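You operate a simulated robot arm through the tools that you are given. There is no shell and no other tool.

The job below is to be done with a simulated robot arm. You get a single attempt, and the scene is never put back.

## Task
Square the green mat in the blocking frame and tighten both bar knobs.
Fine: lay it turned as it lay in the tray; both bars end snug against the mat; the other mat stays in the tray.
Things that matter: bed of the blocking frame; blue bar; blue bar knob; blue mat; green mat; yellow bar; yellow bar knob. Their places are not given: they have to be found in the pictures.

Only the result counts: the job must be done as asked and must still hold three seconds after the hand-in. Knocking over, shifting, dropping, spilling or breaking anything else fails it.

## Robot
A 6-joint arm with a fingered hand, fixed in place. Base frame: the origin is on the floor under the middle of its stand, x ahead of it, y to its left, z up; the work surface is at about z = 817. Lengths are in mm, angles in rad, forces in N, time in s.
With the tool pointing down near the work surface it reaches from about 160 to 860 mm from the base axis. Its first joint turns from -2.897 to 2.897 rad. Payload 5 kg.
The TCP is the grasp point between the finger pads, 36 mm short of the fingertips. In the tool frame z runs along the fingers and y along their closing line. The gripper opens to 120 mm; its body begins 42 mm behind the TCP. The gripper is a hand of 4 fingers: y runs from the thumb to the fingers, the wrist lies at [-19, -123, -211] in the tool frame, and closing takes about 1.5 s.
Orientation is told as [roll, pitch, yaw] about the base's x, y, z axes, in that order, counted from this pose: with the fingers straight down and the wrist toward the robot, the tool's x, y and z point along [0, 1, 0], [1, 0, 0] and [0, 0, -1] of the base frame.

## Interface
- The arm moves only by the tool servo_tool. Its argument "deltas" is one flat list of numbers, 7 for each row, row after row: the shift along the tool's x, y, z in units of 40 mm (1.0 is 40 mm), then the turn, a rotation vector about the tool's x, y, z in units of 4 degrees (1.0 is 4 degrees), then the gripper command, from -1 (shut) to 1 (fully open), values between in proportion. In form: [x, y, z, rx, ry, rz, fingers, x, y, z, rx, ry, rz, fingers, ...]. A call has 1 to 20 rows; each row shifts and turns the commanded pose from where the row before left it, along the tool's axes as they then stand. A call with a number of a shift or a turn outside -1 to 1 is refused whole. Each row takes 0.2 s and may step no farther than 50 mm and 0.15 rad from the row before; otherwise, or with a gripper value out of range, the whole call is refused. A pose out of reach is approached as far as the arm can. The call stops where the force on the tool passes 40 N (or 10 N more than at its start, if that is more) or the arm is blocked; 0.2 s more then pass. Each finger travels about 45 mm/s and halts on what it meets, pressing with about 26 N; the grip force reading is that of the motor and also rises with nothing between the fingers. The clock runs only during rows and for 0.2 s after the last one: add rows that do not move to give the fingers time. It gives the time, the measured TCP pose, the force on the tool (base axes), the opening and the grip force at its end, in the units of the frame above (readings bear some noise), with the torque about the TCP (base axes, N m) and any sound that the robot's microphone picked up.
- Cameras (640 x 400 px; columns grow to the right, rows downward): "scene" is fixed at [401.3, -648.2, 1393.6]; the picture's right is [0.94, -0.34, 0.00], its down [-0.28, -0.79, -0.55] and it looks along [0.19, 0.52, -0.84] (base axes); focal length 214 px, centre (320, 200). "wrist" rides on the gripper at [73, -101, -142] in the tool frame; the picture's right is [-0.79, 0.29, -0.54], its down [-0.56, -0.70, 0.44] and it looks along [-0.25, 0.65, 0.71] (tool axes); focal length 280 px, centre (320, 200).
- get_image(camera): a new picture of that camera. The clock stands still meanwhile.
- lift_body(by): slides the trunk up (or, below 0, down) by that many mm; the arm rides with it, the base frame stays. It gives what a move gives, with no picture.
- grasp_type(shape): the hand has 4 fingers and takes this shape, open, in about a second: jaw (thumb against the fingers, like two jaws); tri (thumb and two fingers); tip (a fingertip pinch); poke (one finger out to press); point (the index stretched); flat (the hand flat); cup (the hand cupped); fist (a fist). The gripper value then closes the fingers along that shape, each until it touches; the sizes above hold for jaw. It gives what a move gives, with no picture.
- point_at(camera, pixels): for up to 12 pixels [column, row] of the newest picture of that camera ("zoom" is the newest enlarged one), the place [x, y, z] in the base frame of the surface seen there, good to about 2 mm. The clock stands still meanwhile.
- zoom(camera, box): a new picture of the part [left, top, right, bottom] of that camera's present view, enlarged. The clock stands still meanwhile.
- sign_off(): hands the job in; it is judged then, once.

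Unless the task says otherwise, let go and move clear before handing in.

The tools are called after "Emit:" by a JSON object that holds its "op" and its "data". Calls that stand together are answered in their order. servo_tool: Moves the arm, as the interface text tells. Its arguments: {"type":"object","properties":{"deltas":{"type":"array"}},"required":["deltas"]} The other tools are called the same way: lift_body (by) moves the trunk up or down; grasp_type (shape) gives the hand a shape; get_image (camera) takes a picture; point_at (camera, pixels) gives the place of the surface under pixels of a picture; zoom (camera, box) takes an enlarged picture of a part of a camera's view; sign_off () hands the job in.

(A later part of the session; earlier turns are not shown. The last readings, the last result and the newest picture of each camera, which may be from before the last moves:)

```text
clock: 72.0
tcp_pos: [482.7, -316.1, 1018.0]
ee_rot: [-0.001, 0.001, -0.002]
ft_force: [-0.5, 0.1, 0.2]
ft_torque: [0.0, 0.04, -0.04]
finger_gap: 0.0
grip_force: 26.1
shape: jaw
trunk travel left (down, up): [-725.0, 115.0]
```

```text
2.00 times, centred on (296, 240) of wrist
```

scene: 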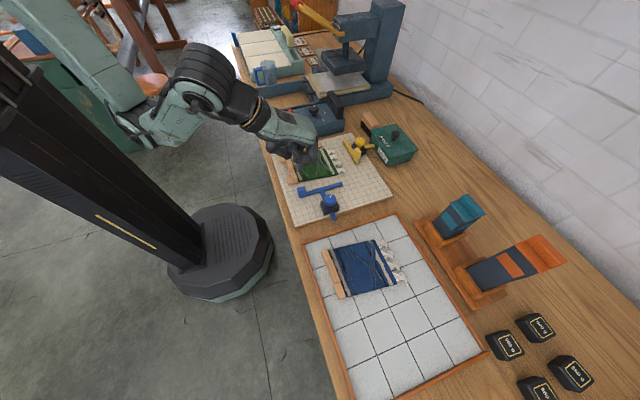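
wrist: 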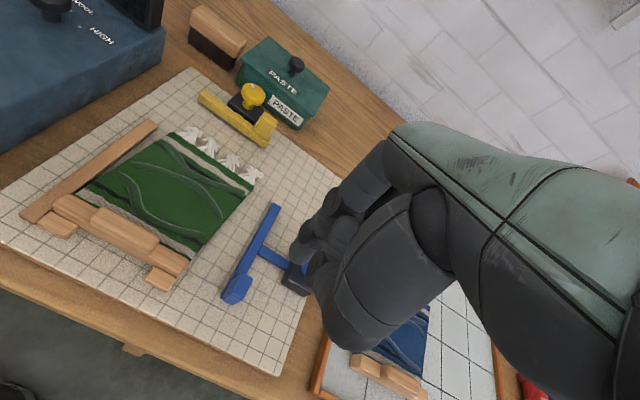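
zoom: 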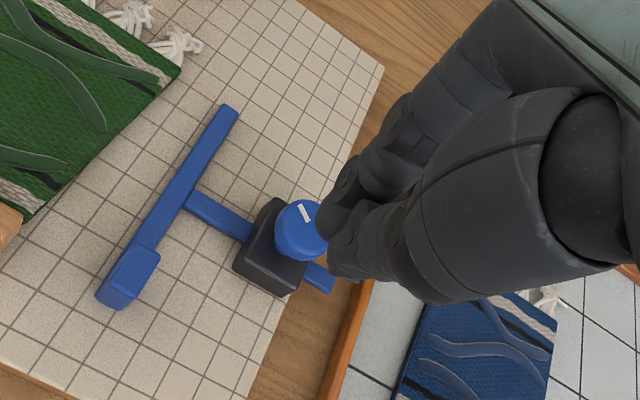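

Emit:
{"op": "zoom", "data": {"camera": "scene", "box": [290, 150, 346, 190]}}

```text
10.00 times, centred on (318, 170) of scene
```

zoom: 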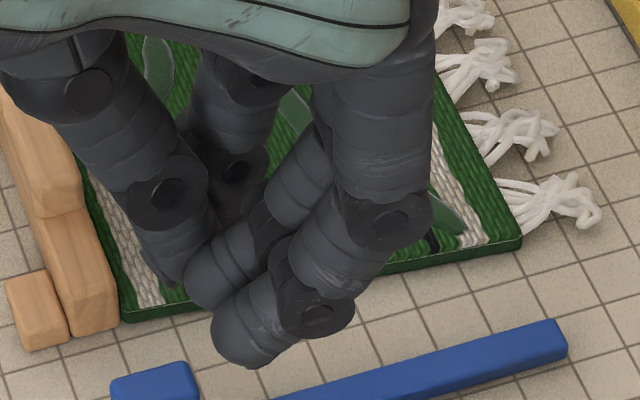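

Emit:
{"op": "point_at", "data": {"camera": "zoom", "pixels": [[225, 345], [240, 360], [270, 350], [200, 295], [215, 275], [165, 270], [320, 315], [280, 280], [180, 230], [390, 220], [265, 330], [230, 310]]}}

```text
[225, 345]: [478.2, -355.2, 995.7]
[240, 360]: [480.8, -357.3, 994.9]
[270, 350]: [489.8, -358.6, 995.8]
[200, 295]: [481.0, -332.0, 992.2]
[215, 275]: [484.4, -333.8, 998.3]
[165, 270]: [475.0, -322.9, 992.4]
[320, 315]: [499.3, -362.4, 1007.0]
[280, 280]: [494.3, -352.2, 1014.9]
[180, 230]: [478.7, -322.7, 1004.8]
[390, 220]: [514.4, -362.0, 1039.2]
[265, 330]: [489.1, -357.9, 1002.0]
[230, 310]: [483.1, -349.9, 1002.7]
```

Closed, the fingertips span about y from TCP-44 to TCP+20 and reach ~30 mm below the TCP. The blue block's back face is at y≈-270, so I'll descend behind it at (476,-312) to z≈870.

Emit:
{"op": "servo_tool", "data": {"deltas": [0.025, -0.042, 0.925, 0, 0, 0, -1, 0.025, -0.042, 0.925, 0, 0, 0, -1, 0.025, -0.042, 0.925, 0, 0, 0, -1, 0.025, -0.042, 0.925, 0, 0, 0, -1, 0, 0, 0, 0, 0, 0, -1]}}

Emit:
{"op": "zoom", "data": {"camera": "scene", "box": [270, 140, 366, 200]}}

Emit:
{"op": "zoom", "data": {"camera": "wrist", "box": [200, 140, 392, 340]}}

```text
clock: 73.2
tcp_pos: [476.0, -312.5, 869.6]
ee_rot: [0.0, 0.002, 0.001]
ft_force: [-0.5, -0.1, 0.5]
ft_torque: [0.0, 0.01, 0.01]
finger_gap: 0.0
grip_force: 26.0
shape: jaw
trunk travel left (down, up): [-725.0, 115.0]
```

```text
6.67 times, centred on (318, 170) of scene
```

zoom: 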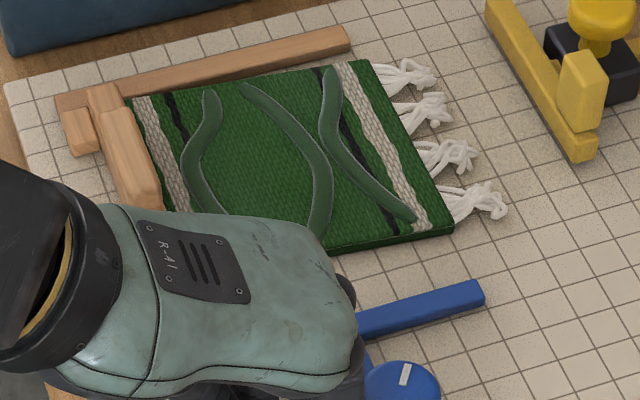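

```text
2.00 times, centred on (296, 240) of wrist
```

zoom: 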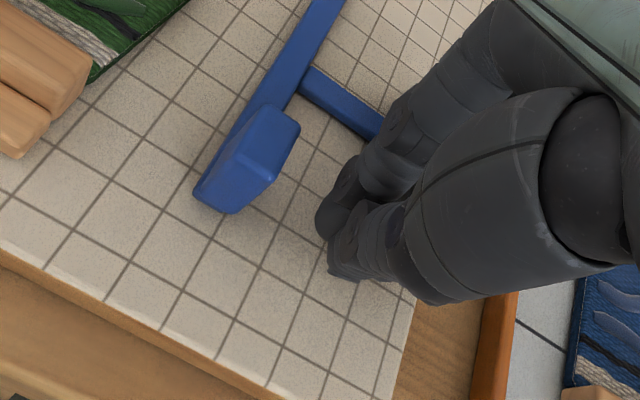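

The closed fingers stand right behind the block. I'll push toward +y in small steps, first 24 mm to reach contact.

Emit:
{"op": "servo_tool", "data": {"deltas": [0.3, 0, 0, 0, 0, 0, -1, 0.3, 0, 0, 0, 0, 0, -1, 0, 0, 0, 0, 0, 0, -1]}}

Emit:
{"op": "zoom", "data": {"camera": "wrist", "box": [200, 140, 392, 340]}}

```text
clock: 74.0
tcp_pos: [475.5, -287.0, 869.4]
ee_rot: [-0.001, 0.005, 0.001]
ft_force: [-0.7, -0.8, 0.6]
ft_torque: [-0.01, 0.02, 0.04]
finger_gap: 0.0
grip_force: 26.0
shape: jaw
trunk travel left (down, up): [-725.0, 115.0]
```

```text
2.00 times, centred on (296, 240) of wrist
```

zoom: 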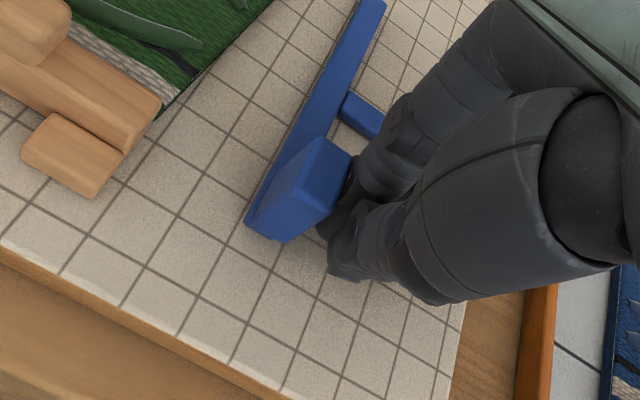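

The fingers are right at the block with no force yet. I'll push on another 16 mm.

Emit:
{"op": "servo_tool", "data": {"deltas": [0.2, 0, 0, 0, 0, 0, -1, 0.2, 0, 0, 0, 0, 0, -1, 0, 0, 0, 0, 0, 0, -1]}}

Emit:
{"op": "zoom", "data": {"camera": "wrist", "box": [200, 140, 392, 340]}}

Emit:
{"op": "zoom", "data": {"camera": "scene", "box": [270, 140, 366, 200]}}

```text
clock: 74.8
tcp_pos: [475.5, -270.8, 869.9]
ee_rot: [-0.002, 0.002, -0.002]
ft_force: [0.2, -1.0, -0.1]
ft_torque: [0.02, -0.05, 0.0]
finger_gap: 0.1
grip_force: 25.8
shape: jaw
trunk travel left (down, up): [-725.0, 115.0]
```

```text
2.00 times, centred on (296, 240) of wrist
```

zoom: 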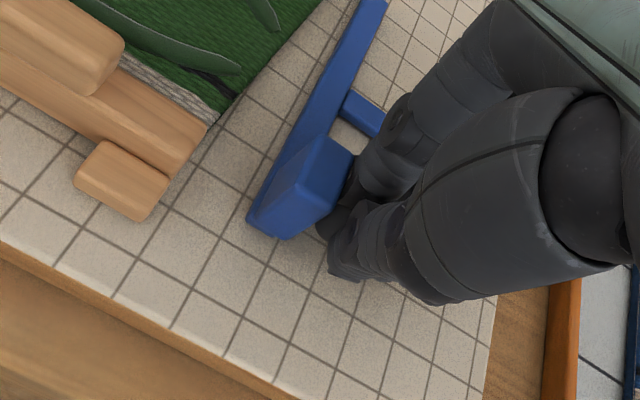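

```text
6.67 times, centred on (318, 170) of scene
```

zoom: 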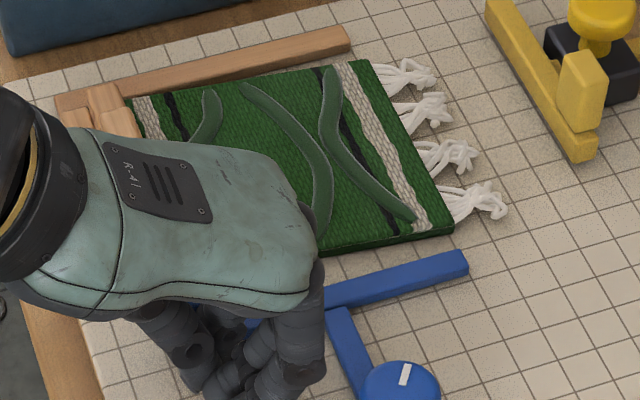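

The bar slides easily with the fingers (about 1 N). I'll push another 20 mm and check the mat's lower right corner.

Emit:
{"op": "servo_tool", "data": {"deltas": [0.25, 0, 0, 0, 0, 0, -1, 0.25, 0, 0, 0, 0, 0, -1, 0, 0, 0, 0, 0, 0, -1]}}

Emit:
{"op": "zoom", "data": {"camera": "scene", "box": [270, 140, 366, 200]}}

```text
clock: 75.6
tcp_pos: [474.5, -251.0, 868.6]
ee_rot: [-0.001, 0.004, -0.001]
ft_force: [-0.4, -0.3, -0.6]
ft_torque: [-0.01, -0.01, 0.04]
finger_gap: 0.2
grip_force: 26.0
shape: jaw
trunk travel left (down, up): [-725.0, 115.0]
```

```text
6.67 times, centred on (318, 170) of scene
```

zoom: 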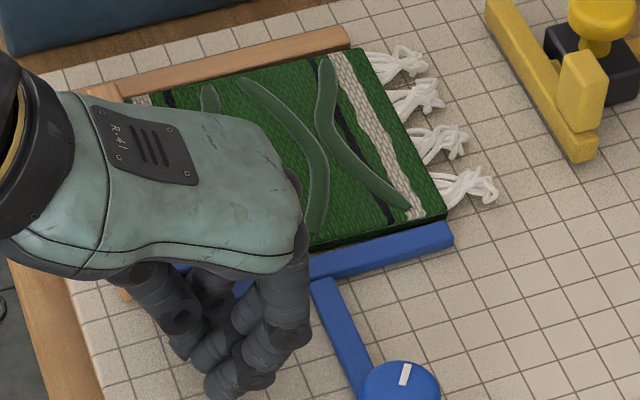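

The bar now touches the mat and is squaring it: the upper right corner moved toward the fence end (pixel 370,48). I'll continue in small steps while watching the force.

Emit:
{"op": "servo_tool", "data": {"deltas": [0.12, 0, 0, 0, 0, 0, -1, 0.12, 0, 0, 0, 0, 0, -1, 0, 0, 0, 0, 0, 0, -1]}}

Emit:
{"op": "zoom", "data": {"camera": "scene", "box": [270, 140, 366, 200]}}

Emit:
{"op": "zoom", "data": {"camera": "wrist", "box": [140, 100, 352, 300]}}

```text
clock: 76.4
tcp_pos: [475.0, -242.4, 868.8]
ee_rot: [-0.001, 0.002, -0.001]
ft_force: [1.0, -0.7, -0.5]
ft_torque: [0.0, -0.01, -0.01]
finger_gap: 0.0
grip_force: 25.6
shape: jaw
trunk travel left (down, up): [-725.0, 115.0]
```

```text
6.67 times, centred on (318, 170) of scene
```

zoom: 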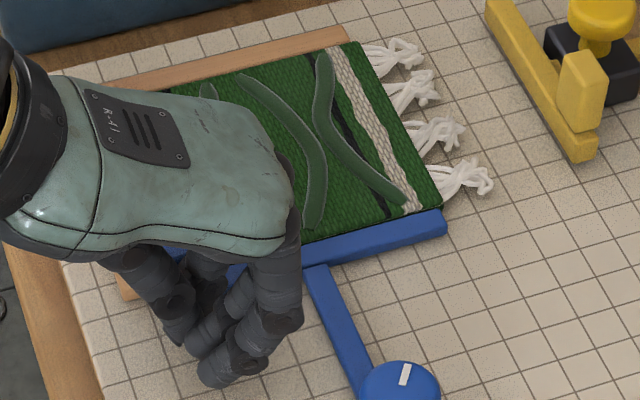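

```text
2.00 times, centred on (246, 200) of wrist
```

zoom: 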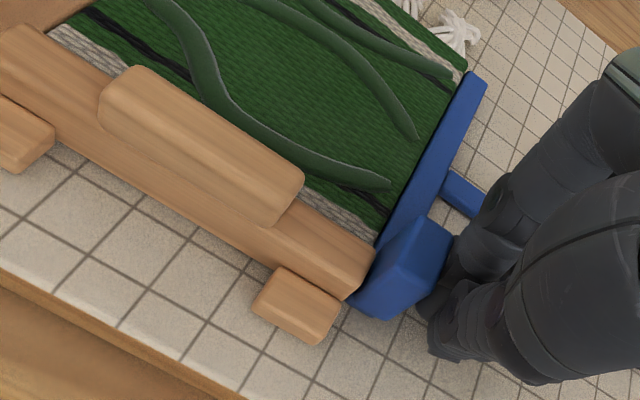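

The bar is nearly square against the mat's lower edge, with a small gap left at the batten end. I'll continue in 2 to 3 mm steps until the force rises.

Emit:
{"op": "servo_tool", "data": {"deltas": [0.07, 0, 0, 0, 0, 0, -1, 0.07, 0, 0, 0, 0, 0, -1, 0, 0, 0, 0, 0, 0, -1]}}

Emit:
{"op": "servo_tool", "data": {"deltas": [0.06, 0, 0, 0, 0, 0, -1, 0, 0, 0, 0, 0, 0, -1]}}

Emit:
{"op": "zoom", "data": {"camera": "wrist", "box": [140, 100, 352, 300]}}

```text
clock: 77.2
tcp_pos: [474.1, -239.3, 869.1]
ee_rot: [-0.002, 0.0, -0.002]
ft_force: [0.1, -11.9, 0.3]
ft_torque: [-0.08, 0.0, -0.12]
finger_gap: 0.3
grip_force: 26.2
shape: jaw
trunk travel left (down, up): [-725.0, 115.0]
```

```text
clock: 77.8
tcp_pos: [475.0, -237.5, 869.0]
ee_rot: [-0.002, 0.001, -0.004]
ft_force: [-0.5, -27.8, 1.0]
ft_torque: [-0.16, -0.01, -0.3]
finger_gap: 0.0
grip_force: 26.4
shape: jaw
trunk travel left (down, up): [-725.0, 115.0]
```

```text
2.00 times, centred on (246, 200) of wrist
```

zoom: 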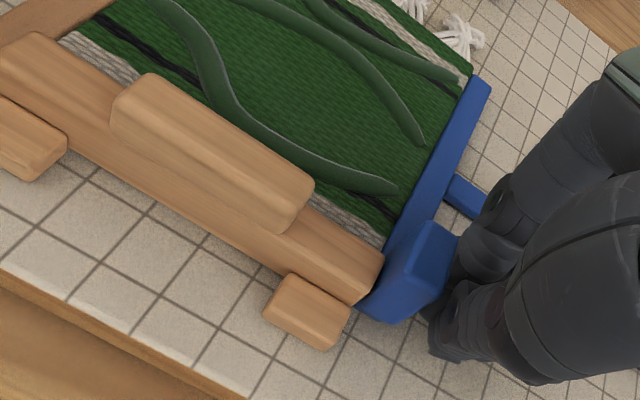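

The force rose to 28 N, so the bar is pressed firmly against the mat. I'll back the hand off 12 mm and verify the bar and the mat stay put.

Emit:
{"op": "servo_tool", "data": {"deltas": [-0.3, 0, 0, 0, 0, 0, -1, -0.3, 0, 0, 0, 0, 0, -1, 0, 0, 0, 0, 0, 0, -1]}}

Emit:
{"op": "zoom", "data": {"camera": "wrist", "box": [140, 80, 352, 280]}}

Emit:
{"op": "zoom", "data": {"camera": "scene", "box": [270, 140, 366, 200]}}

```text
clock: 78.6
tcp_pos: [475.6, -257.3, 869.2]
ee_rot: [0.0, 0.004, 0.003]
ft_force: [0.5, 0.8, 0.6]
ft_torque: [0.01, 0.09, -0.03]
finger_gap: 0.1
grip_force: 26.1
shape: jaw
trunk travel left (down, up): [-725.0, 115.0]
```

```text
2.00 times, centred on (246, 180) of wrist
```

zoom: 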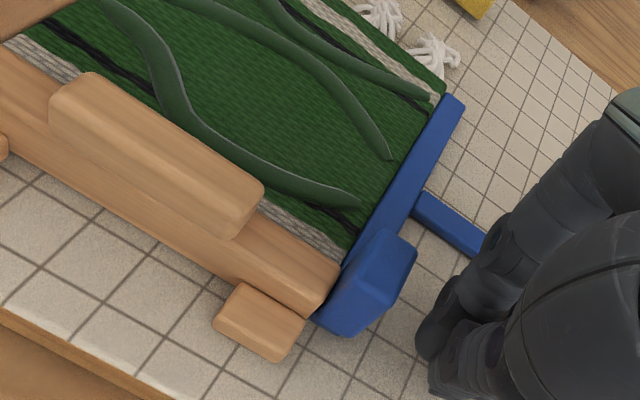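

```text
6.67 times, centred on (318, 170) of scene
```

zoom: 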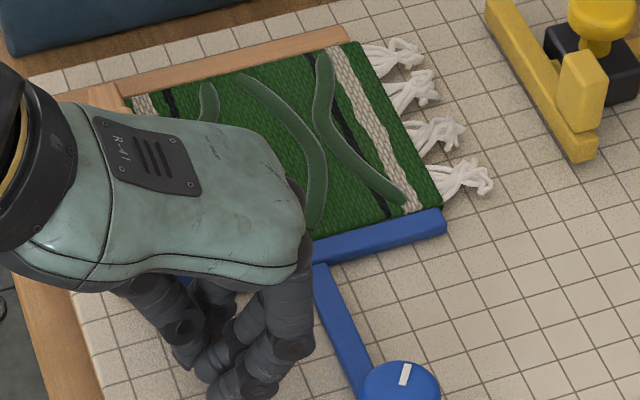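

The bar stayed snug after backing off, with no spring-back visible. Next I'll raise the hand and go over the yellow bar's grip block near (707,-181) with a moderate opening.

Emit:
{"op": "servo_tool", "data": {"deltas": [0, 0, -0.9, 0, 0, 0, -1, 0, 0, -0.9, 0, 0, 0, -1, 0, 0, -0.9, 0, 0, 0, -0.8, 0.25, 0.83, 0, 0, 0, 0, -0.2, 0.25, 0.83, 0, 0, 0, 0, -0.2, 0.25, 0.83, 0, 0, 0, 0, -0.2, 0.25, 0.83, 0, 0, 0, 0, -0.2, 0.25, 0.83, 0, 0, 0, 0, -0.2, 0.25, 0.83, 0, 0, 0, 0, -0.2, 0.25, 0.83, 0, 0, 0, 0, -0.2, 0, 0, 0, 0, 0, 0, -0.2]}}

Emit:
{"op": "zoom", "data": {"camera": "wrist", "box": [180, 120, 392, 320]}}

Emit:
{"op": "zoom", "data": {"camera": "scene", "box": [265, 110, 425, 210]}}

```text
clock: 81.0
tcp_pos: [707.4, -186.8, 978.5]
ee_rot: [-0.002, 0.001, -0.001]
ft_force: [0.0, 0.6, 0.5]
ft_torque: [0.0, -0.03, -0.01]
finger_gap: 47.6
grip_force: 0.0
shape: jaw
trunk travel left (down, up): [-725.0, 115.0]
```

```text
2.00 times, centred on (286, 220) of wrist
```

zoom: 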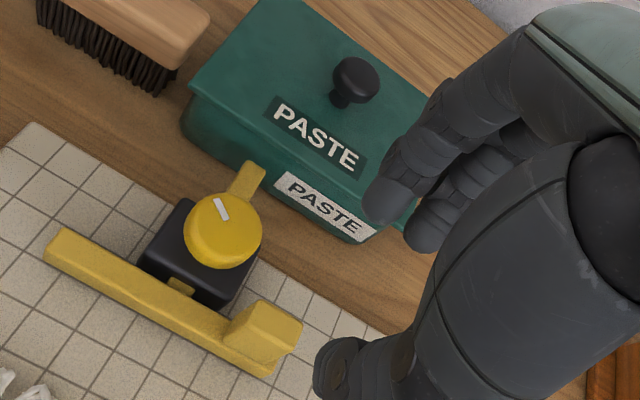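

```text
4.00 times, centred on (345, 160) of scene
```

zoom: 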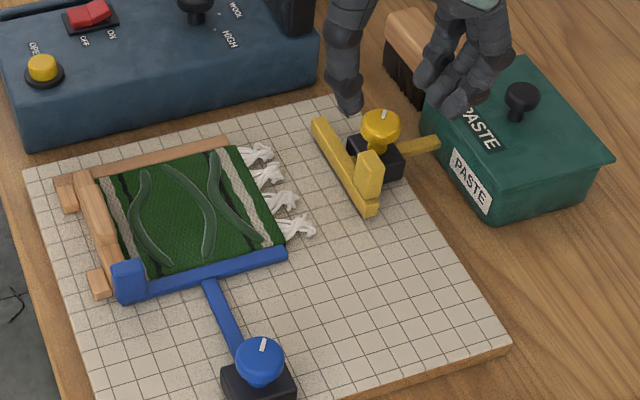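

From above, the mat is now squared and the blue bar runs along its lower edge. I'll zoom the wrist camera on the yellow block and measure it and the paste box.

Emit:
{"op": "zoom", "data": {"camera": "wrist", "box": [180, 180, 340, 320]}}

```text
2.86 times, centred on (260, 250) of wrist
```

zoom: 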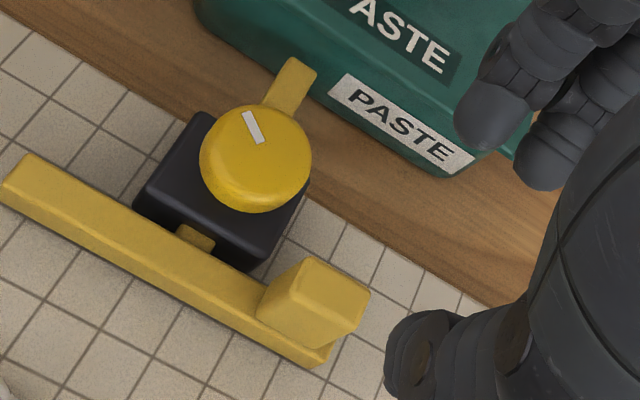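

Emit:
{"op": "point_at", "data": {"camera": "zoom", "pixels": [[302, 262], [366, 300], [350, 330], [280, 295], [330, 355], [210, 155], [305, 165], [255, 110], [250, 205], [440, 170], [475, 155], [225, 40]]}}

Emit:
{"op": "point_at", "data": {"camera": "zoom", "pixels": [[320, 290], [490, 140], [545, 185], [400, 320], [395, 375], [265, 135], [243, 112], [310, 320], [180, 230], [290, 65]]}}

```text
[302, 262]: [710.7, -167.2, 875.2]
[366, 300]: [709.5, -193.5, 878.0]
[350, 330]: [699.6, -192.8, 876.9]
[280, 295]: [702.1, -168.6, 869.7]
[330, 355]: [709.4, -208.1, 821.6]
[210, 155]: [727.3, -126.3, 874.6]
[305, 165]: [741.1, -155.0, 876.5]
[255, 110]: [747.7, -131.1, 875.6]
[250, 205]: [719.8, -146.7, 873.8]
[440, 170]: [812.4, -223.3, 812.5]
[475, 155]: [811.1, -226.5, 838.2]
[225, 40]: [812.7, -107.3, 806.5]
```

```text
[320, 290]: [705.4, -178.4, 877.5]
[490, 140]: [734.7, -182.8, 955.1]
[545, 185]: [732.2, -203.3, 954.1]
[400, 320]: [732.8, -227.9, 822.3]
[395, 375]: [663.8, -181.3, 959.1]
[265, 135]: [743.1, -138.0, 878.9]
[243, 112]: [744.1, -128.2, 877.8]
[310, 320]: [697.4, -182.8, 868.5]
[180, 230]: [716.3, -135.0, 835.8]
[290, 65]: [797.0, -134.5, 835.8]
```

The yellow block spans x 700–711, y -168 to -193 and tops at 877, with clear room around it. I'll descend to z≈882 so the fingertips straddle it above the bar.

Emit:
{"op": "servo_tool", "data": {"deltas": [0.04, -0.03, 0.8, 0, 0, 0, -0.2, 0, 0, 0.8, 0, 0, 0, -0.2, 0, 0, 0.8, 0, 0, 0, -0.2, 0, 0, 0, 0, 0, 0, -0.2]}}

Emit:
{"op": "zoom", "data": {"camera": "wrist", "box": [180, 150, 372, 350]}}

```text
clock: 82.0
tcp_pos: [705.3, -187.4, 880.6]
ee_rot: [-0.001, 0.002, 0.001]
ft_force: [-0.1, 0.0, -0.4]
ft_torque: [-0.03, -0.02, -0.01]
finger_gap: 47.5
grip_force: 0.0
shape: jaw
trunk travel left (down, up): [-725.0, 115.0]
```

```text
2.00 times, centred on (276, 250) of wrist
```

zoom: 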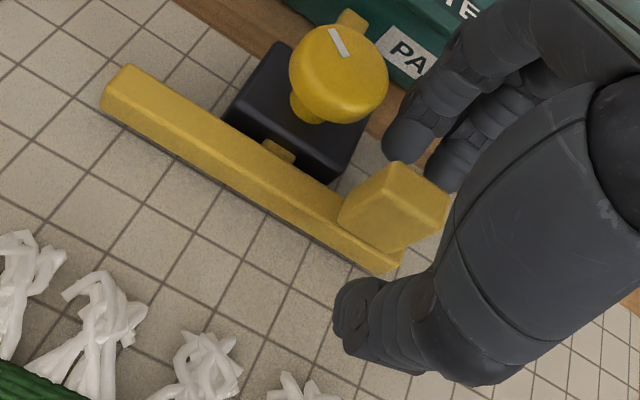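

The block lies between fingers (410,130) and thumb (360,310). I'll close on it.

Emit:
{"op": "servo_tool", "data": {"deltas": [0, 0, 0, 0, 0, 0, -0.5, 0, 0, 0, 0, 0, 0, -0.7, 0, 0, 0, 0, 0, 0, -1, 0, 0, 0, 0, 0, 0, -1, 0, 0, 0, 0, 0, 0, -1, 0, 0, 0, 0, 0, 0, -1]}}

Emit:
{"op": "zoom", "data": {"camera": "wrist", "box": [180, 150, 372, 350]}}

```text
clock: 83.4
tcp_pos: [706.0, -186.8, 881.0]
ee_rot: [-0.003, 0.004, 0.001]
ft_force: [-3.7, -0.9, -1.7]
ft_torque: [-0.01, 0.05, -0.09]
finger_gap: 9.2
grip_force: 25.9
shape: jaw
trunk travel left (down, up): [-725.0, 115.0]
```

```text
2.00 times, centred on (276, 250) of wrist
```

zoom: 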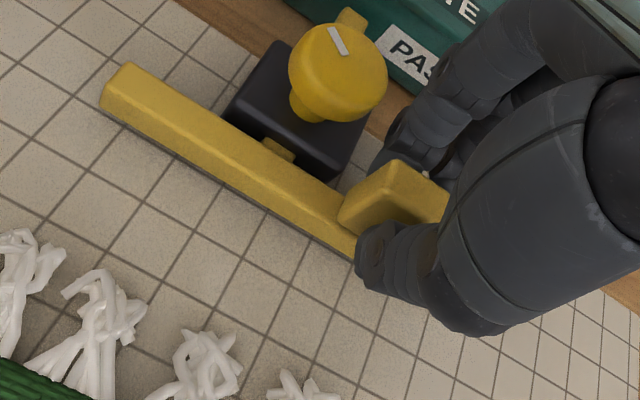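

The block is gripped at 26 N. I'll slide the yellow bar 60 mm toward the mat (-x) and check.

Emit:
{"op": "servo_tool", "data": {"deltas": [0, -0.4, 0, 0, 0, 0, -1, 0, -0.4, 0, 0, 0, 0, -1, 0, -0.4, 0, 0, 0, 0, -1, 0, -0.3, 0, 0, 0, 0, -1, 0, 0, 0, 0, 0, 0, -1]}}

Emit:
{"op": "zoom", "data": {"camera": "wrist", "box": [150, 120, 372, 350]}}

Emit:
{"op": "zoom", "data": {"camera": "scene", "box": [270, 130, 398, 210]}}

```text
clock: 84.6
tcp_pos: [645.2, -186.0, 880.5]
ee_rot: [-0.003, 0.0, 0.0]
ft_force: [0.6, -2.9, 2.8]
ft_torque: [-0.06, -0.06, -0.11]
finger_gap: 9.3
grip_force: 25.9
shape: jaw
trunk travel left (down, up): [-725.0, 115.0]
```

```text
1.74 times, centred on (261, 235) of wrist
```

zoom: 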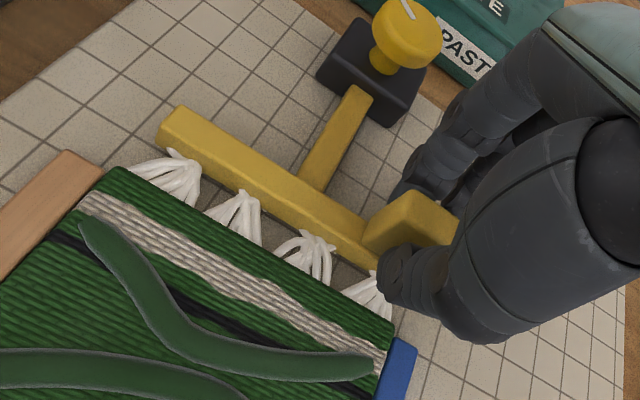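

```text
5.00 times, centred on (334, 170) of scene
```

zoom: 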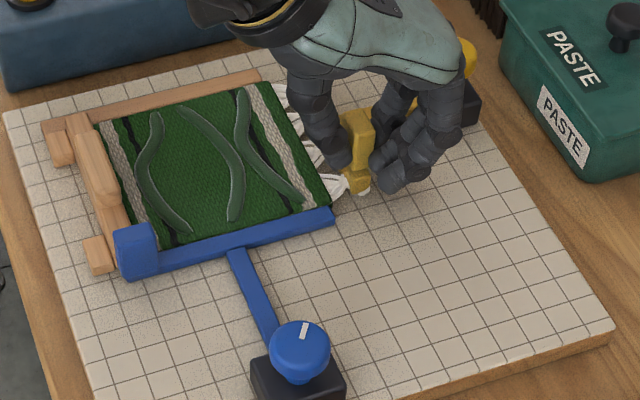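

The yellow bar passes over the tassels and is now about 20 mm from the mat's edge. I'll continue in small steps until the force rises.

Emit:
{"op": "servo_tool", "data": {"deltas": [0, -0.2, 0, 0, 0, 0, -1, 0, -0.15, 0, 0, 0, 0, -1, 0, 0, 0, 0, 0, 0, -1]}}

Emit:
{"op": "servo_tool", "data": {"deltas": [0, -0.06, 0, 0, 0, 0, -1, 0, 0, 0, 0, 0, 0, -1]}}

Emit:
{"op": "zoom", "data": {"camera": "wrist", "box": [150, 120, 372, 350]}}

```text
clock: 85.4
tcp_pos: [630.2, -186.7, 880.4]
ee_rot: [-0.002, 0.003, 0.0]
ft_force: [0.3, 0.2, -2.5]
ft_torque: [0.02, -0.05, -0.1]
finger_gap: 9.1
grip_force: 25.8
shape: jaw
trunk travel left (down, up): [-725.0, 115.0]
```

```text
clock: 86.0
tcp_pos: [628.8, -188.0, 879.7]
ee_rot: [-0.002, 0.003, 0.001]
ft_force: [1.2, -0.5, -1.5]
ft_torque: [0.01, -0.09, -0.1]
finger_gap: 9.0
grip_force: 26.1
shape: jaw
trunk travel left (down, up): [-725.0, 115.0]
```

```text
1.74 times, centred on (261, 235) of wrist
```

zoom: 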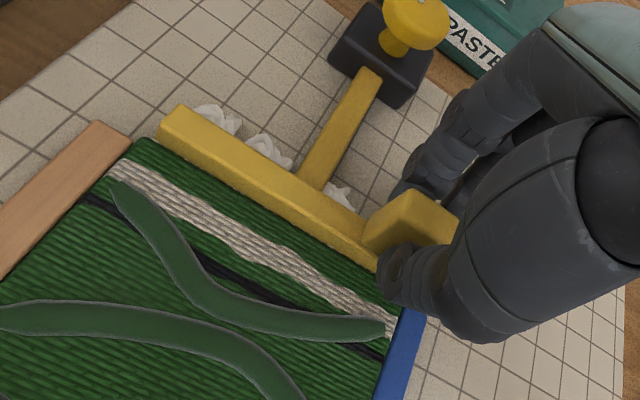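

The bar is almost at the mat's edge. I'll keep pushing with 2 to 3 mm steps.

Emit:
{"op": "servo_tool", "data": {"deltas": [0, -0.06, 0, 0, 0, 0, -1, 0, 0, 0, 0, 0, 0, -1]}}

Emit:
{"op": "servo_tool", "data": {"deltas": [0, -0.06, 0, 0, 0, 0, -1, 0, 0, 0, 0, 0, 0, -1]}}

Emit:
{"op": "zoom", "data": {"camera": "wrist", "box": [150, 120, 372, 350]}}

```text
clock: 86.6
tcp_pos: [629.3, -186.7, 880.8]
ee_rot: [-0.002, 0.004, 0.0]
ft_force: [6.0, -2.6, -5.2]
ft_torque: [-0.04, -0.28, -0.16]
finger_gap: 8.7
grip_force: 26.0
shape: jaw
trunk travel left (down, up): [-725.0, 115.0]
```

```text
clock: 87.2
tcp_pos: [625.8, -188.7, 880.6]
ee_rot: [-0.001, 0.0, 0.0]
ft_force: [10.3, -4.6, -3.6]
ft_torque: [-0.01, -0.4, -0.15]
finger_gap: 8.6
grip_force: 26.0
shape: jaw
trunk travel left (down, up): [-725.0, 115.0]
```

```text
1.74 times, centred on (261, 235) of wrist
```

zoom: 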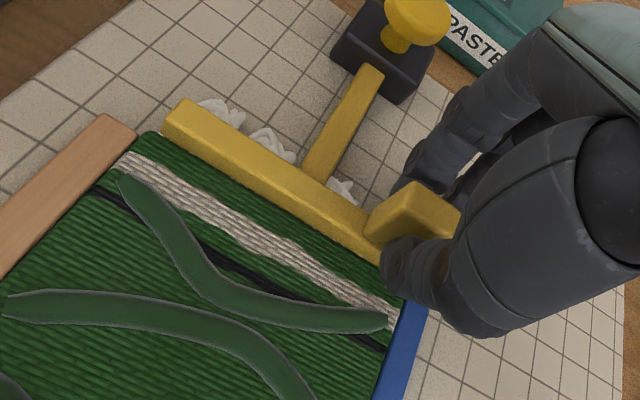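

Force is up to 10 N against the mat. I'll push a bit more to seat the batten against the left stops, watching for about 25 to 30 N.

Emit:
{"op": "servo_tool", "data": {"deltas": [0, -0.06, 0, 0, 0, 0, -1, 0, 0, 0, 0, 0, 0, -1]}}

Emit:
{"op": "servo_tool", "data": {"deltas": [0, -0.06, 0, 0, 0, 0, -1, 0, 0, 0, 0, 0, 0, -1]}}

Emit:
{"op": "zoom", "data": {"camera": "scene", "box": [265, 135, 361, 195]}}

```text
clock: 87.8
tcp_pos: [625.0, -187.0, 881.5]
ee_rot: [-0.001, 0.002, -0.001]
ft_force: [14.6, -4.0, -0.7]
ft_torque: [0.0, -0.62, -0.21]
finger_gap: 8.7
grip_force: 25.6
shape: jaw
trunk travel left (down, up): [-725.0, 115.0]
```

```text
clock: 88.4
tcp_pos: [621.2, -187.4, 881.3]
ee_rot: [-0.002, 0.002, 0.0]
ft_force: [19.1, -4.6, 2.9]
ft_torque: [0.01, -0.78, -0.21]
finger_gap: 8.6
grip_force: 26.1
shape: jaw
trunk travel left (down, up): [-725.0, 115.0]
```

```text
6.67 times, centred on (313, 165) of scene
```

zoom: 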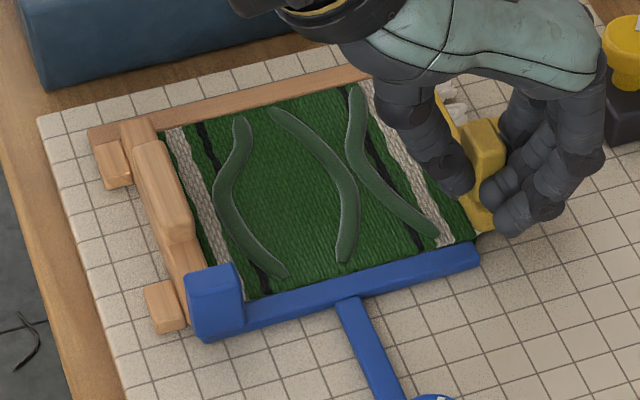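

The force climbs steadily to 19 N. I'll measure the bar, the mat edge and the batten to see what is moving.

Emit:
{"op": "point_at", "data": {"camera": "zoom", "pixels": [[125, 125], [152, 122], [130, 170], [135, 160], [455, 130], [480, 225], [490, 200], [470, 238], [440, 90], [475, 150], [172, 285], [145, 295]]}}

Emit:
{"op": "zoom", "data": {"camera": "wrist", "box": [150, 120, 372, 350]}}

```text
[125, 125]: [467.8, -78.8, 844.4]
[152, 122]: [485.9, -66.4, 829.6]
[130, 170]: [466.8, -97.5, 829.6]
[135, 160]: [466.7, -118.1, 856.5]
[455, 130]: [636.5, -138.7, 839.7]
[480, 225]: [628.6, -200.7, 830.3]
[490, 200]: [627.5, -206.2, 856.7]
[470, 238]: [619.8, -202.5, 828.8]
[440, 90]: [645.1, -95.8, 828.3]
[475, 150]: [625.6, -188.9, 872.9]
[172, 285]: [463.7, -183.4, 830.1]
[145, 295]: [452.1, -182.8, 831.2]
```

```text
1.74 times, centred on (261, 235) of wrist
```

zoom: 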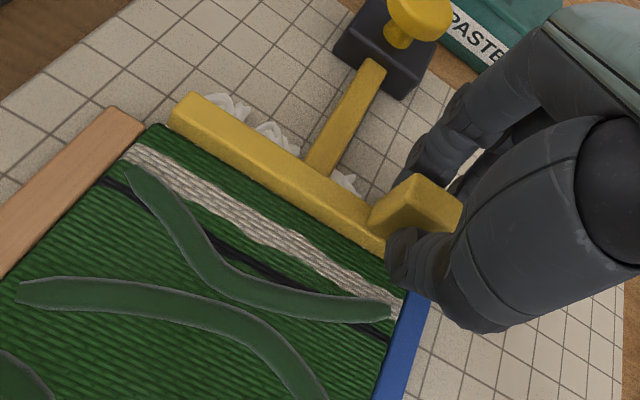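

Emit:
{"op": "point_at", "data": {"camera": "zoom", "pixels": [[172, 115], [195, 95], [160, 125], [380, 245], [372, 252], [275, 180], [260, 185], [240, 165], [385, 185], [410, 215], [140, 130], [330, 175]]}}

```text
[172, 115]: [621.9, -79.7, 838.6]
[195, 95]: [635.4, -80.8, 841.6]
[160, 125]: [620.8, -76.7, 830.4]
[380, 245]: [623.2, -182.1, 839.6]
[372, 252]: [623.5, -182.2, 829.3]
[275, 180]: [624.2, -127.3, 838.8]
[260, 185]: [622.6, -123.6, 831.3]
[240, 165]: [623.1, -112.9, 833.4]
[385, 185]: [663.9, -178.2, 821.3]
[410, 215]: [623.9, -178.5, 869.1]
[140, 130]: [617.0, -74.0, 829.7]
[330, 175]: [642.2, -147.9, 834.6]
```

The bar's face (x≈622–623) is at the mat's right edge (≈621) and the batten is at the left stops (≈466). I'll press one or two steps more for snugness, then release.

Emit:
{"op": "servo_tool", "data": {"deltas": [0, -0.06, 0, 0, 0, 0, -1, 0, 0, 0, 0, 0, 0, -1]}}

Emit:
{"op": "servo_tool", "data": {"deltas": [0, -0.06, 0, 0, 0, 0, -1, 0, 0, 0, 0, 0, 0, -1]}}

Emit:
{"op": "zoom", "data": {"camera": "wrist", "box": [150, 120, 372, 350]}}

Emit:
{"op": "point_at", "data": {"camera": "zoom", "pixels": [[172, 115], [195, 95], [160, 125], [380, 245], [372, 252], [275, 180], [260, 185], [240, 165], [385, 185], [410, 215], [140, 130], [330, 175]]}}

```text
clock: 89.0
tcp_pos: [619.8, -187.8, 881.0]
ee_rot: [-0.002, -0.001, -0.001]
ft_force: [21.4, -4.5, 6.5]
ft_torque: [-0.04, -0.89, -0.21]
finger_gap: 9.1
grip_force: 26.1
shape: jaw
trunk travel left (down, up): [-725.0, 115.0]
```

```text
clock: 89.6
tcp_pos: [618.6, -187.5, 880.6]
ee_rot: [-0.004, -0.004, -0.001]
ft_force: [24.2, -4.8, 9.8]
ft_torque: [0.02, -1.05, -0.25]
finger_gap: 9.3
grip_force: 25.7
shape: jaw
trunk travel left (down, up): [-725.0, 115.0]
```

```text
1.74 times, centred on (261, 235) of wrist
```

zoom: 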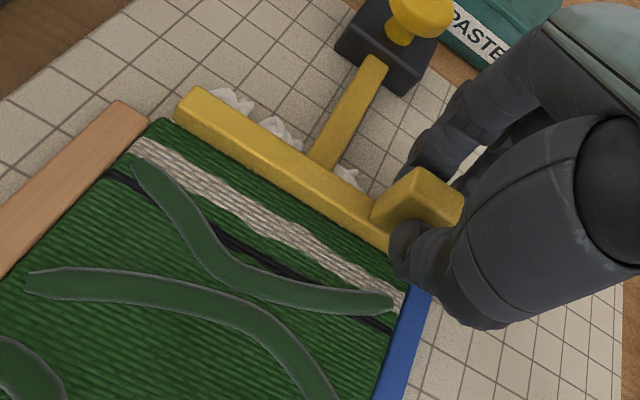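

```text
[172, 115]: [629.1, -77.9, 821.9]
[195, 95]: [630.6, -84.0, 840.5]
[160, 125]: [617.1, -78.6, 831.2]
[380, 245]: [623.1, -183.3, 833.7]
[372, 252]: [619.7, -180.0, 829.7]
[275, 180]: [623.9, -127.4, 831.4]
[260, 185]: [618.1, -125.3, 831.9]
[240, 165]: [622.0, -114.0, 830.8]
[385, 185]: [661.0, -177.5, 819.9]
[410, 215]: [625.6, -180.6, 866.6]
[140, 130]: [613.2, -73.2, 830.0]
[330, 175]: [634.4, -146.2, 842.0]
```

The bar no longer moves while the force reached 24 N, so it is snug. I'll open the fingers without moving the hand so the bar isn't dragged back.

Emit:
{"op": "servo_tool", "data": {"deltas": [0, 0, 0, 0, 0, 0, -0.6, 0, 0, 0, 0, 0, 0, -0.3, 0, 0, 0, 0, 0, 0, -0.1, 0, 0, 0, 0, 0, 0, -0.1, 0, 0, 0, 0, 0, 0, -0.1, 0, 0, 0, 0, 0, 0, -0.1]}}

Emit:
{"op": "zoom", "data": {"camera": "wrist", "box": [150, 120, 372, 350]}}

```text
clock: 91.0
tcp_pos: [615.7, -186.6, 880.1]
ee_rot: [-0.002, 0.002, 0.001]
ft_force: [0.5, -1.3, -0.8]
ft_torque: [-0.08, 0.0, -0.08]
finger_gap: 54.5
grip_force: 0.1
shape: jaw
trunk travel left (down, up): [-725.0, 115.0]
```

```text
1.74 times, centred on (261, 235) of wrist
```

zoom: 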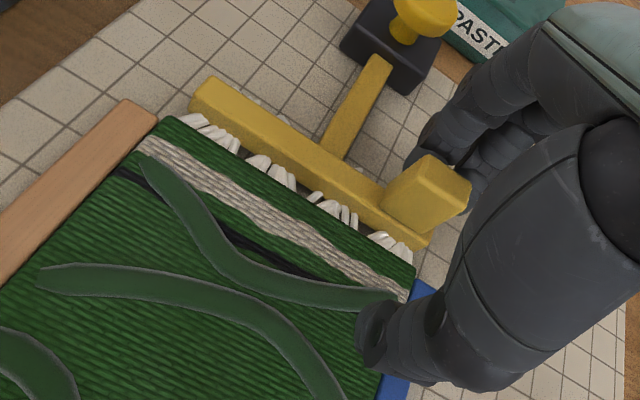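

After opening, the yellow bar moved back: white tassels now show between it and the mat. I'll measure the gap.

Emit:
{"op": "zoom", "data": {"camera": "wrist", "box": [200, 140, 300, 220]}}

Emit:
{"op": "point_at", "data": {"camera": "zoom", "pixels": [[180, 130], [250, 210], [330, 190], [350, 200], [430, 260], [445, 240], [380, 290], [460, 330], [480, 310], [520, 320], [150, 100], [420, 300]]}}

```text
5.00 times, centred on (250, 180) of wrist
```

zoom: 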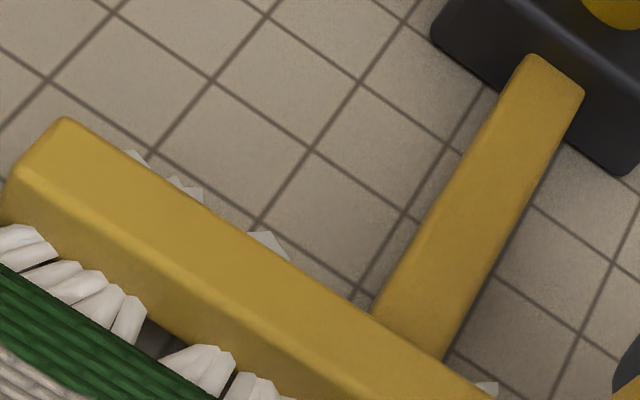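

```text
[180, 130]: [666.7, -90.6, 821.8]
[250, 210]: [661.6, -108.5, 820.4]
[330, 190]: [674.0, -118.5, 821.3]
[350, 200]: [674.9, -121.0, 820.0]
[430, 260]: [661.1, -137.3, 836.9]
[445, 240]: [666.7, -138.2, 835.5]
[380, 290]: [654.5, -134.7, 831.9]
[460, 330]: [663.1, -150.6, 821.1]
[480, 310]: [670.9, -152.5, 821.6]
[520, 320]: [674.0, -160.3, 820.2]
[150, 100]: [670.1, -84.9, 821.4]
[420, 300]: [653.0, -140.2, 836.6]
```

Emit:
{"op": "point_at", "data": {"camera": "zoom", "pixels": [[15, 160], [70, 120], [160, 240], [20, 225], [130, 290], [210, 390], [100, 340], [20, 280], [260, 320], [340, 300], [50, 230], [170, 370]]}}

```text
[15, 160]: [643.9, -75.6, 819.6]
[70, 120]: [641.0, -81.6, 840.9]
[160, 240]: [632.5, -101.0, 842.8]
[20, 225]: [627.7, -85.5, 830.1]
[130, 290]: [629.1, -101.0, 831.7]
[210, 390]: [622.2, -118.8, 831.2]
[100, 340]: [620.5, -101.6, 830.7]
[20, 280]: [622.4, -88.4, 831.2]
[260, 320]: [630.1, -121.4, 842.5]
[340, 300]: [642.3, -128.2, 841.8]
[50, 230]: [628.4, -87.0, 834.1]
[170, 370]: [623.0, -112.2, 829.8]
```

The bar has slipped back about 8 mm (face x≈630, mat edge ≈621), likely dragged by the opening fingers. I'll push it again with the fingers' inner faces without gripping, then back off one-sidedly.

Emit:
{"op": "servo_tool", "data": {"deltas": [0, -0.1, 0, 0, 0, 0, -0.1, 0, -0.1, 0, 0, 0, 0, -0.1, 0, 0, 0, 0, 0, 0, -0.1]}}

Emit:
{"op": "servo_tool", "data": {"deltas": [0, -0.06, 0, 0, 0, 0, -0.1, 0, 0, 0, 0, 0, 0, -0.1]}}

Emit:
{"op": "zoom", "data": {"camera": "wrist", "box": [150, 120, 372, 350]}}

```text
clock: 91.8
tcp_pos: [608.3, -186.6, 880.3]
ee_rot: [-0.003, 0.003, 0.0]
ft_force: [3.6, 0.8, -0.3]
ft_torque: [0.03, -0.12, -0.01]
finger_gap: 55.4
grip_force: 0.0
shape: jaw
trunk travel left (down, up): [-725.0, 115.0]
```

```text
clock: 92.4
tcp_pos: [605.1, -187.0, 880.2]
ee_rot: [-0.003, 0.003, -0.002]
ft_force: [7.0, 0.6, 1.4]
ft_torque: [0.01, -0.22, -0.06]
finger_gap: 57.4
grip_force: 0.0
shape: jaw
trunk travel left (down, up): [-725.0, 115.0]
```

```text
1.74 times, centred on (261, 235) of wrist
```

zoom: 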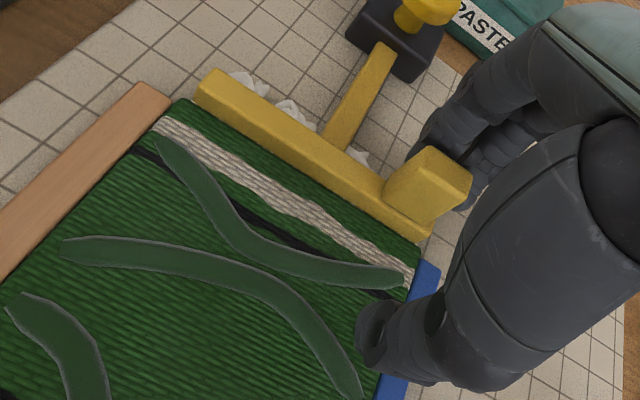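

The bar is back on the mat's edge at 7 N. I'll press a little more, then back off in +x and see whether it stays.

Emit:
{"op": "servo_tool", "data": {"deltas": [0, -0.08, 0, 0, 0, 0, -0.1, 0, -0.06, 0, 0, 0, 0, -0.1, 0, 0, 0, 0, 0, 0, -0.1]}}

Emit:
{"op": "servo_tool", "data": {"deltas": [0, 0.15, 0, 0, 0, 0, -0.1, 0, 0.15, 0, 0, 0, 0, -0.1, 0, 0.05, 0, 0, 0, 0, -0.1, 0, 0, 0, 0, 0, 0, -0.1]}}

Emit:
{"op": "zoom", "data": {"camera": "wrist", "box": [150, 120, 372, 350]}}

```text
clock: 93.2
tcp_pos: [601.0, -186.8, 880.2]
ee_rot: [-0.001, -0.001, 0.0]
ft_force: [10.0, -1.4, 4.4]
ft_torque: [0.0, -0.41, -0.15]
finger_gap: 60.6
grip_force: 0.1
shape: jaw
trunk travel left (down, up): [-725.0, 115.0]
```

```text
clock: 94.2
tcp_pos: [612.6, -185.9, 879.8]
ee_rot: [-0.001, 0.002, 0.0]
ft_force: [0.4, -0.1, -0.5]
ft_torque: [-0.02, -0.04, -0.02]
finger_gap: 53.5
grip_force: 0.0
shape: jaw
trunk travel left (down, up): [-725.0, 115.0]
```

```text
1.74 times, centred on (261, 235) of wrist
```

zoom: 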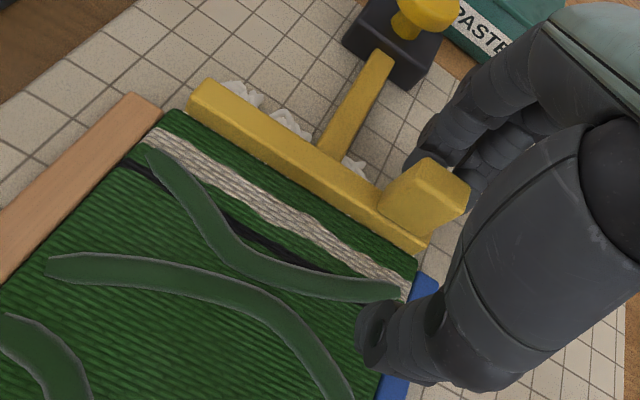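

After backing off, the bar stayed against the mat with no tassels showing between them. I'll zoom in to confirm.

Emit:
{"op": "zoom", "data": {"camera": "wrist", "box": [200, 140, 300, 220]}}

Emit:
{"op": "point_at", "data": {"camera": "zoom", "pixels": [[20, 190], [60, 150], [10, 235], [100, 260], [95, 290], [80, 310], [200, 330], [190, 350], [180, 380], [300, 260], [360, 310], [330, 380]]}}

```text
5.00 times, centred on (250, 180) of wrist
```

zoom: 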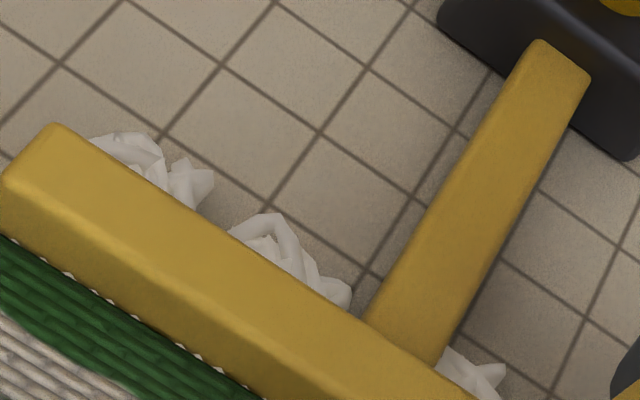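

```text
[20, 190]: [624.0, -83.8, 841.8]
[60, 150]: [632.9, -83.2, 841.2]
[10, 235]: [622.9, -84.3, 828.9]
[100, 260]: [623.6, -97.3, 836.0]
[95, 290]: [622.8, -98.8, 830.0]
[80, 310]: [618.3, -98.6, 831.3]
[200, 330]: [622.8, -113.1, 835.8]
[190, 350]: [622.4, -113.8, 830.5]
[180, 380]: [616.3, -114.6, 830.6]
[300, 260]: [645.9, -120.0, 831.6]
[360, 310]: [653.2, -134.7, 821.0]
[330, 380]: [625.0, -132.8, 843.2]
```

The bar's face (x≈623) sits right at the mat's edge (≈622), so it is snug. Next come the knobs: I'll raise the hand, lower the trunk 80 mm for more reach margin, and go above the yellow knob near (734,-141).

Emit:
{"op": "servo_tool", "data": {"deltas": [0, 0, -0.9, 0, 0, 0, -0.1, 0, 0, -0.9, 0, 0, 0, -0.1, 0, 0, -0.9, 0, 0, 0, -0.1, 0, 0, -0.9, 0, 0, 0, 0, 0, 0, -0.9, 0, 0, 0, 0, 0, 0, 0, 0, 0, 0, 0]}}

Emit:
{"op": "lift_body", "data": {"by": -80}}

Emit:
{"op": "servo_tool", "data": {"deltas": [0.28, 0.76, 0, 0, 0, 0, 0, 0.28, 0.76, 0, 0, 0, 0, 0, 0.28, 0.76, 0, 0, 0, 0, 0, 0.28, 0.76, 0, 0, 0, 0, 0, 0, 0, 0, 0, 0, 0, 0]}}

Emit:
{"op": "zoom", "data": {"camera": "scene", "box": [265, 110, 425, 210]}}

Emit:
{"op": "zoom", "data": {"camera": "wrist", "box": [160, 150, 352, 330]}}

```text
clock: 95.6
tcp_pos: [615.2, -185.8, 1060.7]
ee_rot: [-0.002, 0.003, -0.001]
ft_force: [-0.2, -0.2, 1.0]
ft_torque: [0.0, -0.03, 0.01]
finger_gap: 59.7
grip_force: 0.0
shape: jaw
trunk travel left (down, up): [-725.0, 115.0]
```

```text
clock: 96.7
tcp_pos: [614.5, -186.6, 979.8]
ee_rot: [-0.002, 0.003, 0.003]
ft_force: [0.1, 0.5, -0.9]
ft_torque: [0.0, 0.0, 0.03]
finger_gap: 59.7
grip_force: 0.1
shape: jaw
trunk travel left (down, up): [-645.0, 195.0]
```

```text
clock: 97.9
tcp_pos: [736.4, -140.7, 980.4]
ee_rot: [0.0, 0.001, 0.0]
ft_force: [-0.7, -0.3, 0.1]
ft_torque: [0.01, 0.0, 0.0]
finger_gap: 59.8
grip_force: 0.1
shape: jaw
trunk travel left (down, up): [-645.0, 195.0]
```

```text
4.00 times, centred on (345, 160) of scene
```

zoom: 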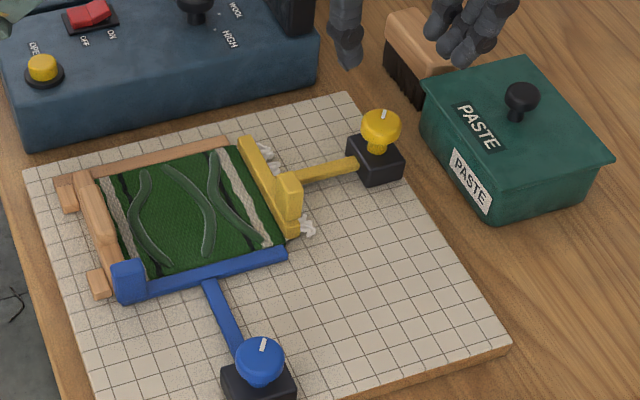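

```text
2.22 times, centred on (256, 240) of wrist
```

zoom: 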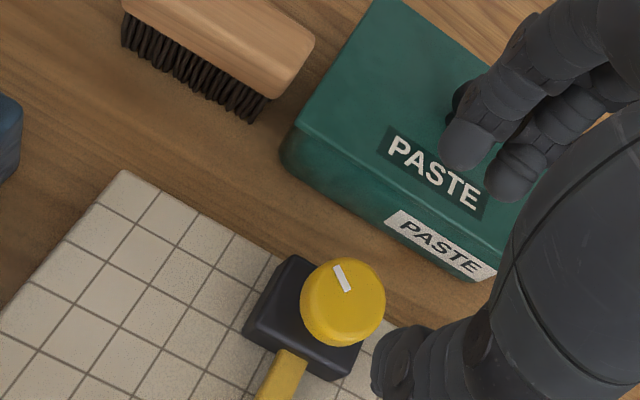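

Both bars now lie against the mat in the scene view. I'll measure the yellow knob from this nearly overhead wrist view.

Emit:
{"op": "point_at", "data": {"camera": "zoom", "pixels": [[304, 295], [381, 298], [342, 262], [335, 335], [342, 300], [336, 267], [348, 290], [320, 270], [368, 272], [325, 320], [370, 325], [300, 260]]}}

Emit:
{"op": "zoom", "data": {"camera": "scene", "box": [340, 130, 380, 160]}}

```text
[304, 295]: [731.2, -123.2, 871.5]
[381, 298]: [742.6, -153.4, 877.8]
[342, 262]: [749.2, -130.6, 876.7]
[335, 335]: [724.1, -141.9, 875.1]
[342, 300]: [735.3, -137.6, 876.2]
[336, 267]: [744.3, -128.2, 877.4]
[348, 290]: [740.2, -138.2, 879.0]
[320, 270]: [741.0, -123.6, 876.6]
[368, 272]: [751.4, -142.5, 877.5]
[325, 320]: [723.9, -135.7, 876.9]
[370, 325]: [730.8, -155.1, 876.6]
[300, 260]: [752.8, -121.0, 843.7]
```

```text
13.33 times, centred on (360, 145) of scene
```

zoom: 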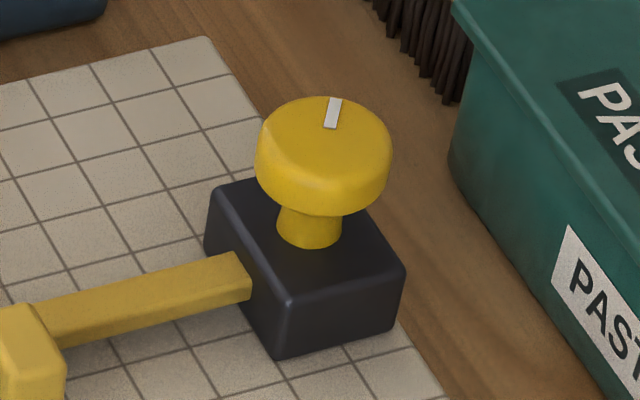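

The yellow knob's centre is about (737,-140), radius ~15, top 876, with its mark pointing roughly +y. I'll start with yaw +15° and descend over it so I can turn clockwise through about 90°; first I'll check the brush and box heights nearby.

Emit:
{"op": "servo_tool", "data": {"deltas": [0, 0, 0, 0, 0, -0.95, 0, 0, 0, 0, 0, 0, -0.95, 0, 0, 0, 0, 0, 0, -0.95, 0, 0, 0, 0, 0, 0, -0.95, 0, 0, 0, 0, 0, 0, 0, 0]}}

Emit:
{"op": "get_image", "data": {"camera": "scene"}}

Emit:
{"op": "point_at", "data": {"camera": "scene", "pixels": [[363, 127], [368, 122], [374, 130], [392, 128], [382, 150], [375, 148], [395, 134], [366, 134]]}}

```text
clock: 99.1
tcp_pos: [735.7, -139.9, 979.1]
ee_rot: [-0.002, 0.003, 0.266]
ft_force: [0.5, 0.0, 0.5]
ft_torque: [0.03, -0.01, -0.02]
finger_gap: 59.4
grip_force: 0.0
shape: jaw
trunk travel left (down, up): [-645.0, 195.0]
```

```text
taken
```

scene: 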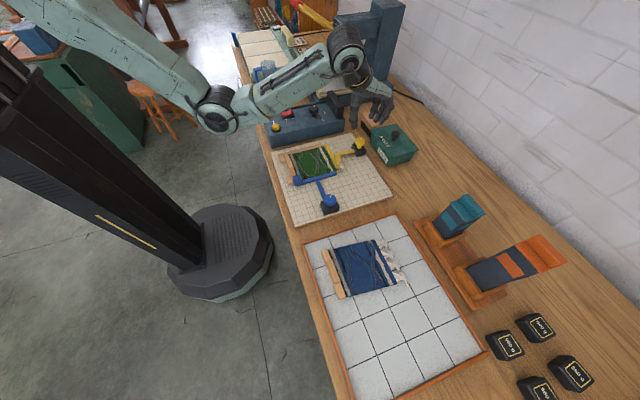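

```text
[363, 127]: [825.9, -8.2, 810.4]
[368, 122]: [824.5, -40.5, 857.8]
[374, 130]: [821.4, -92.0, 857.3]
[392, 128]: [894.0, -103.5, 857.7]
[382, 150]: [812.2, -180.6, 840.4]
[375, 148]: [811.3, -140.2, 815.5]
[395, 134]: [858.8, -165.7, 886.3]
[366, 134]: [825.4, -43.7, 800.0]
```

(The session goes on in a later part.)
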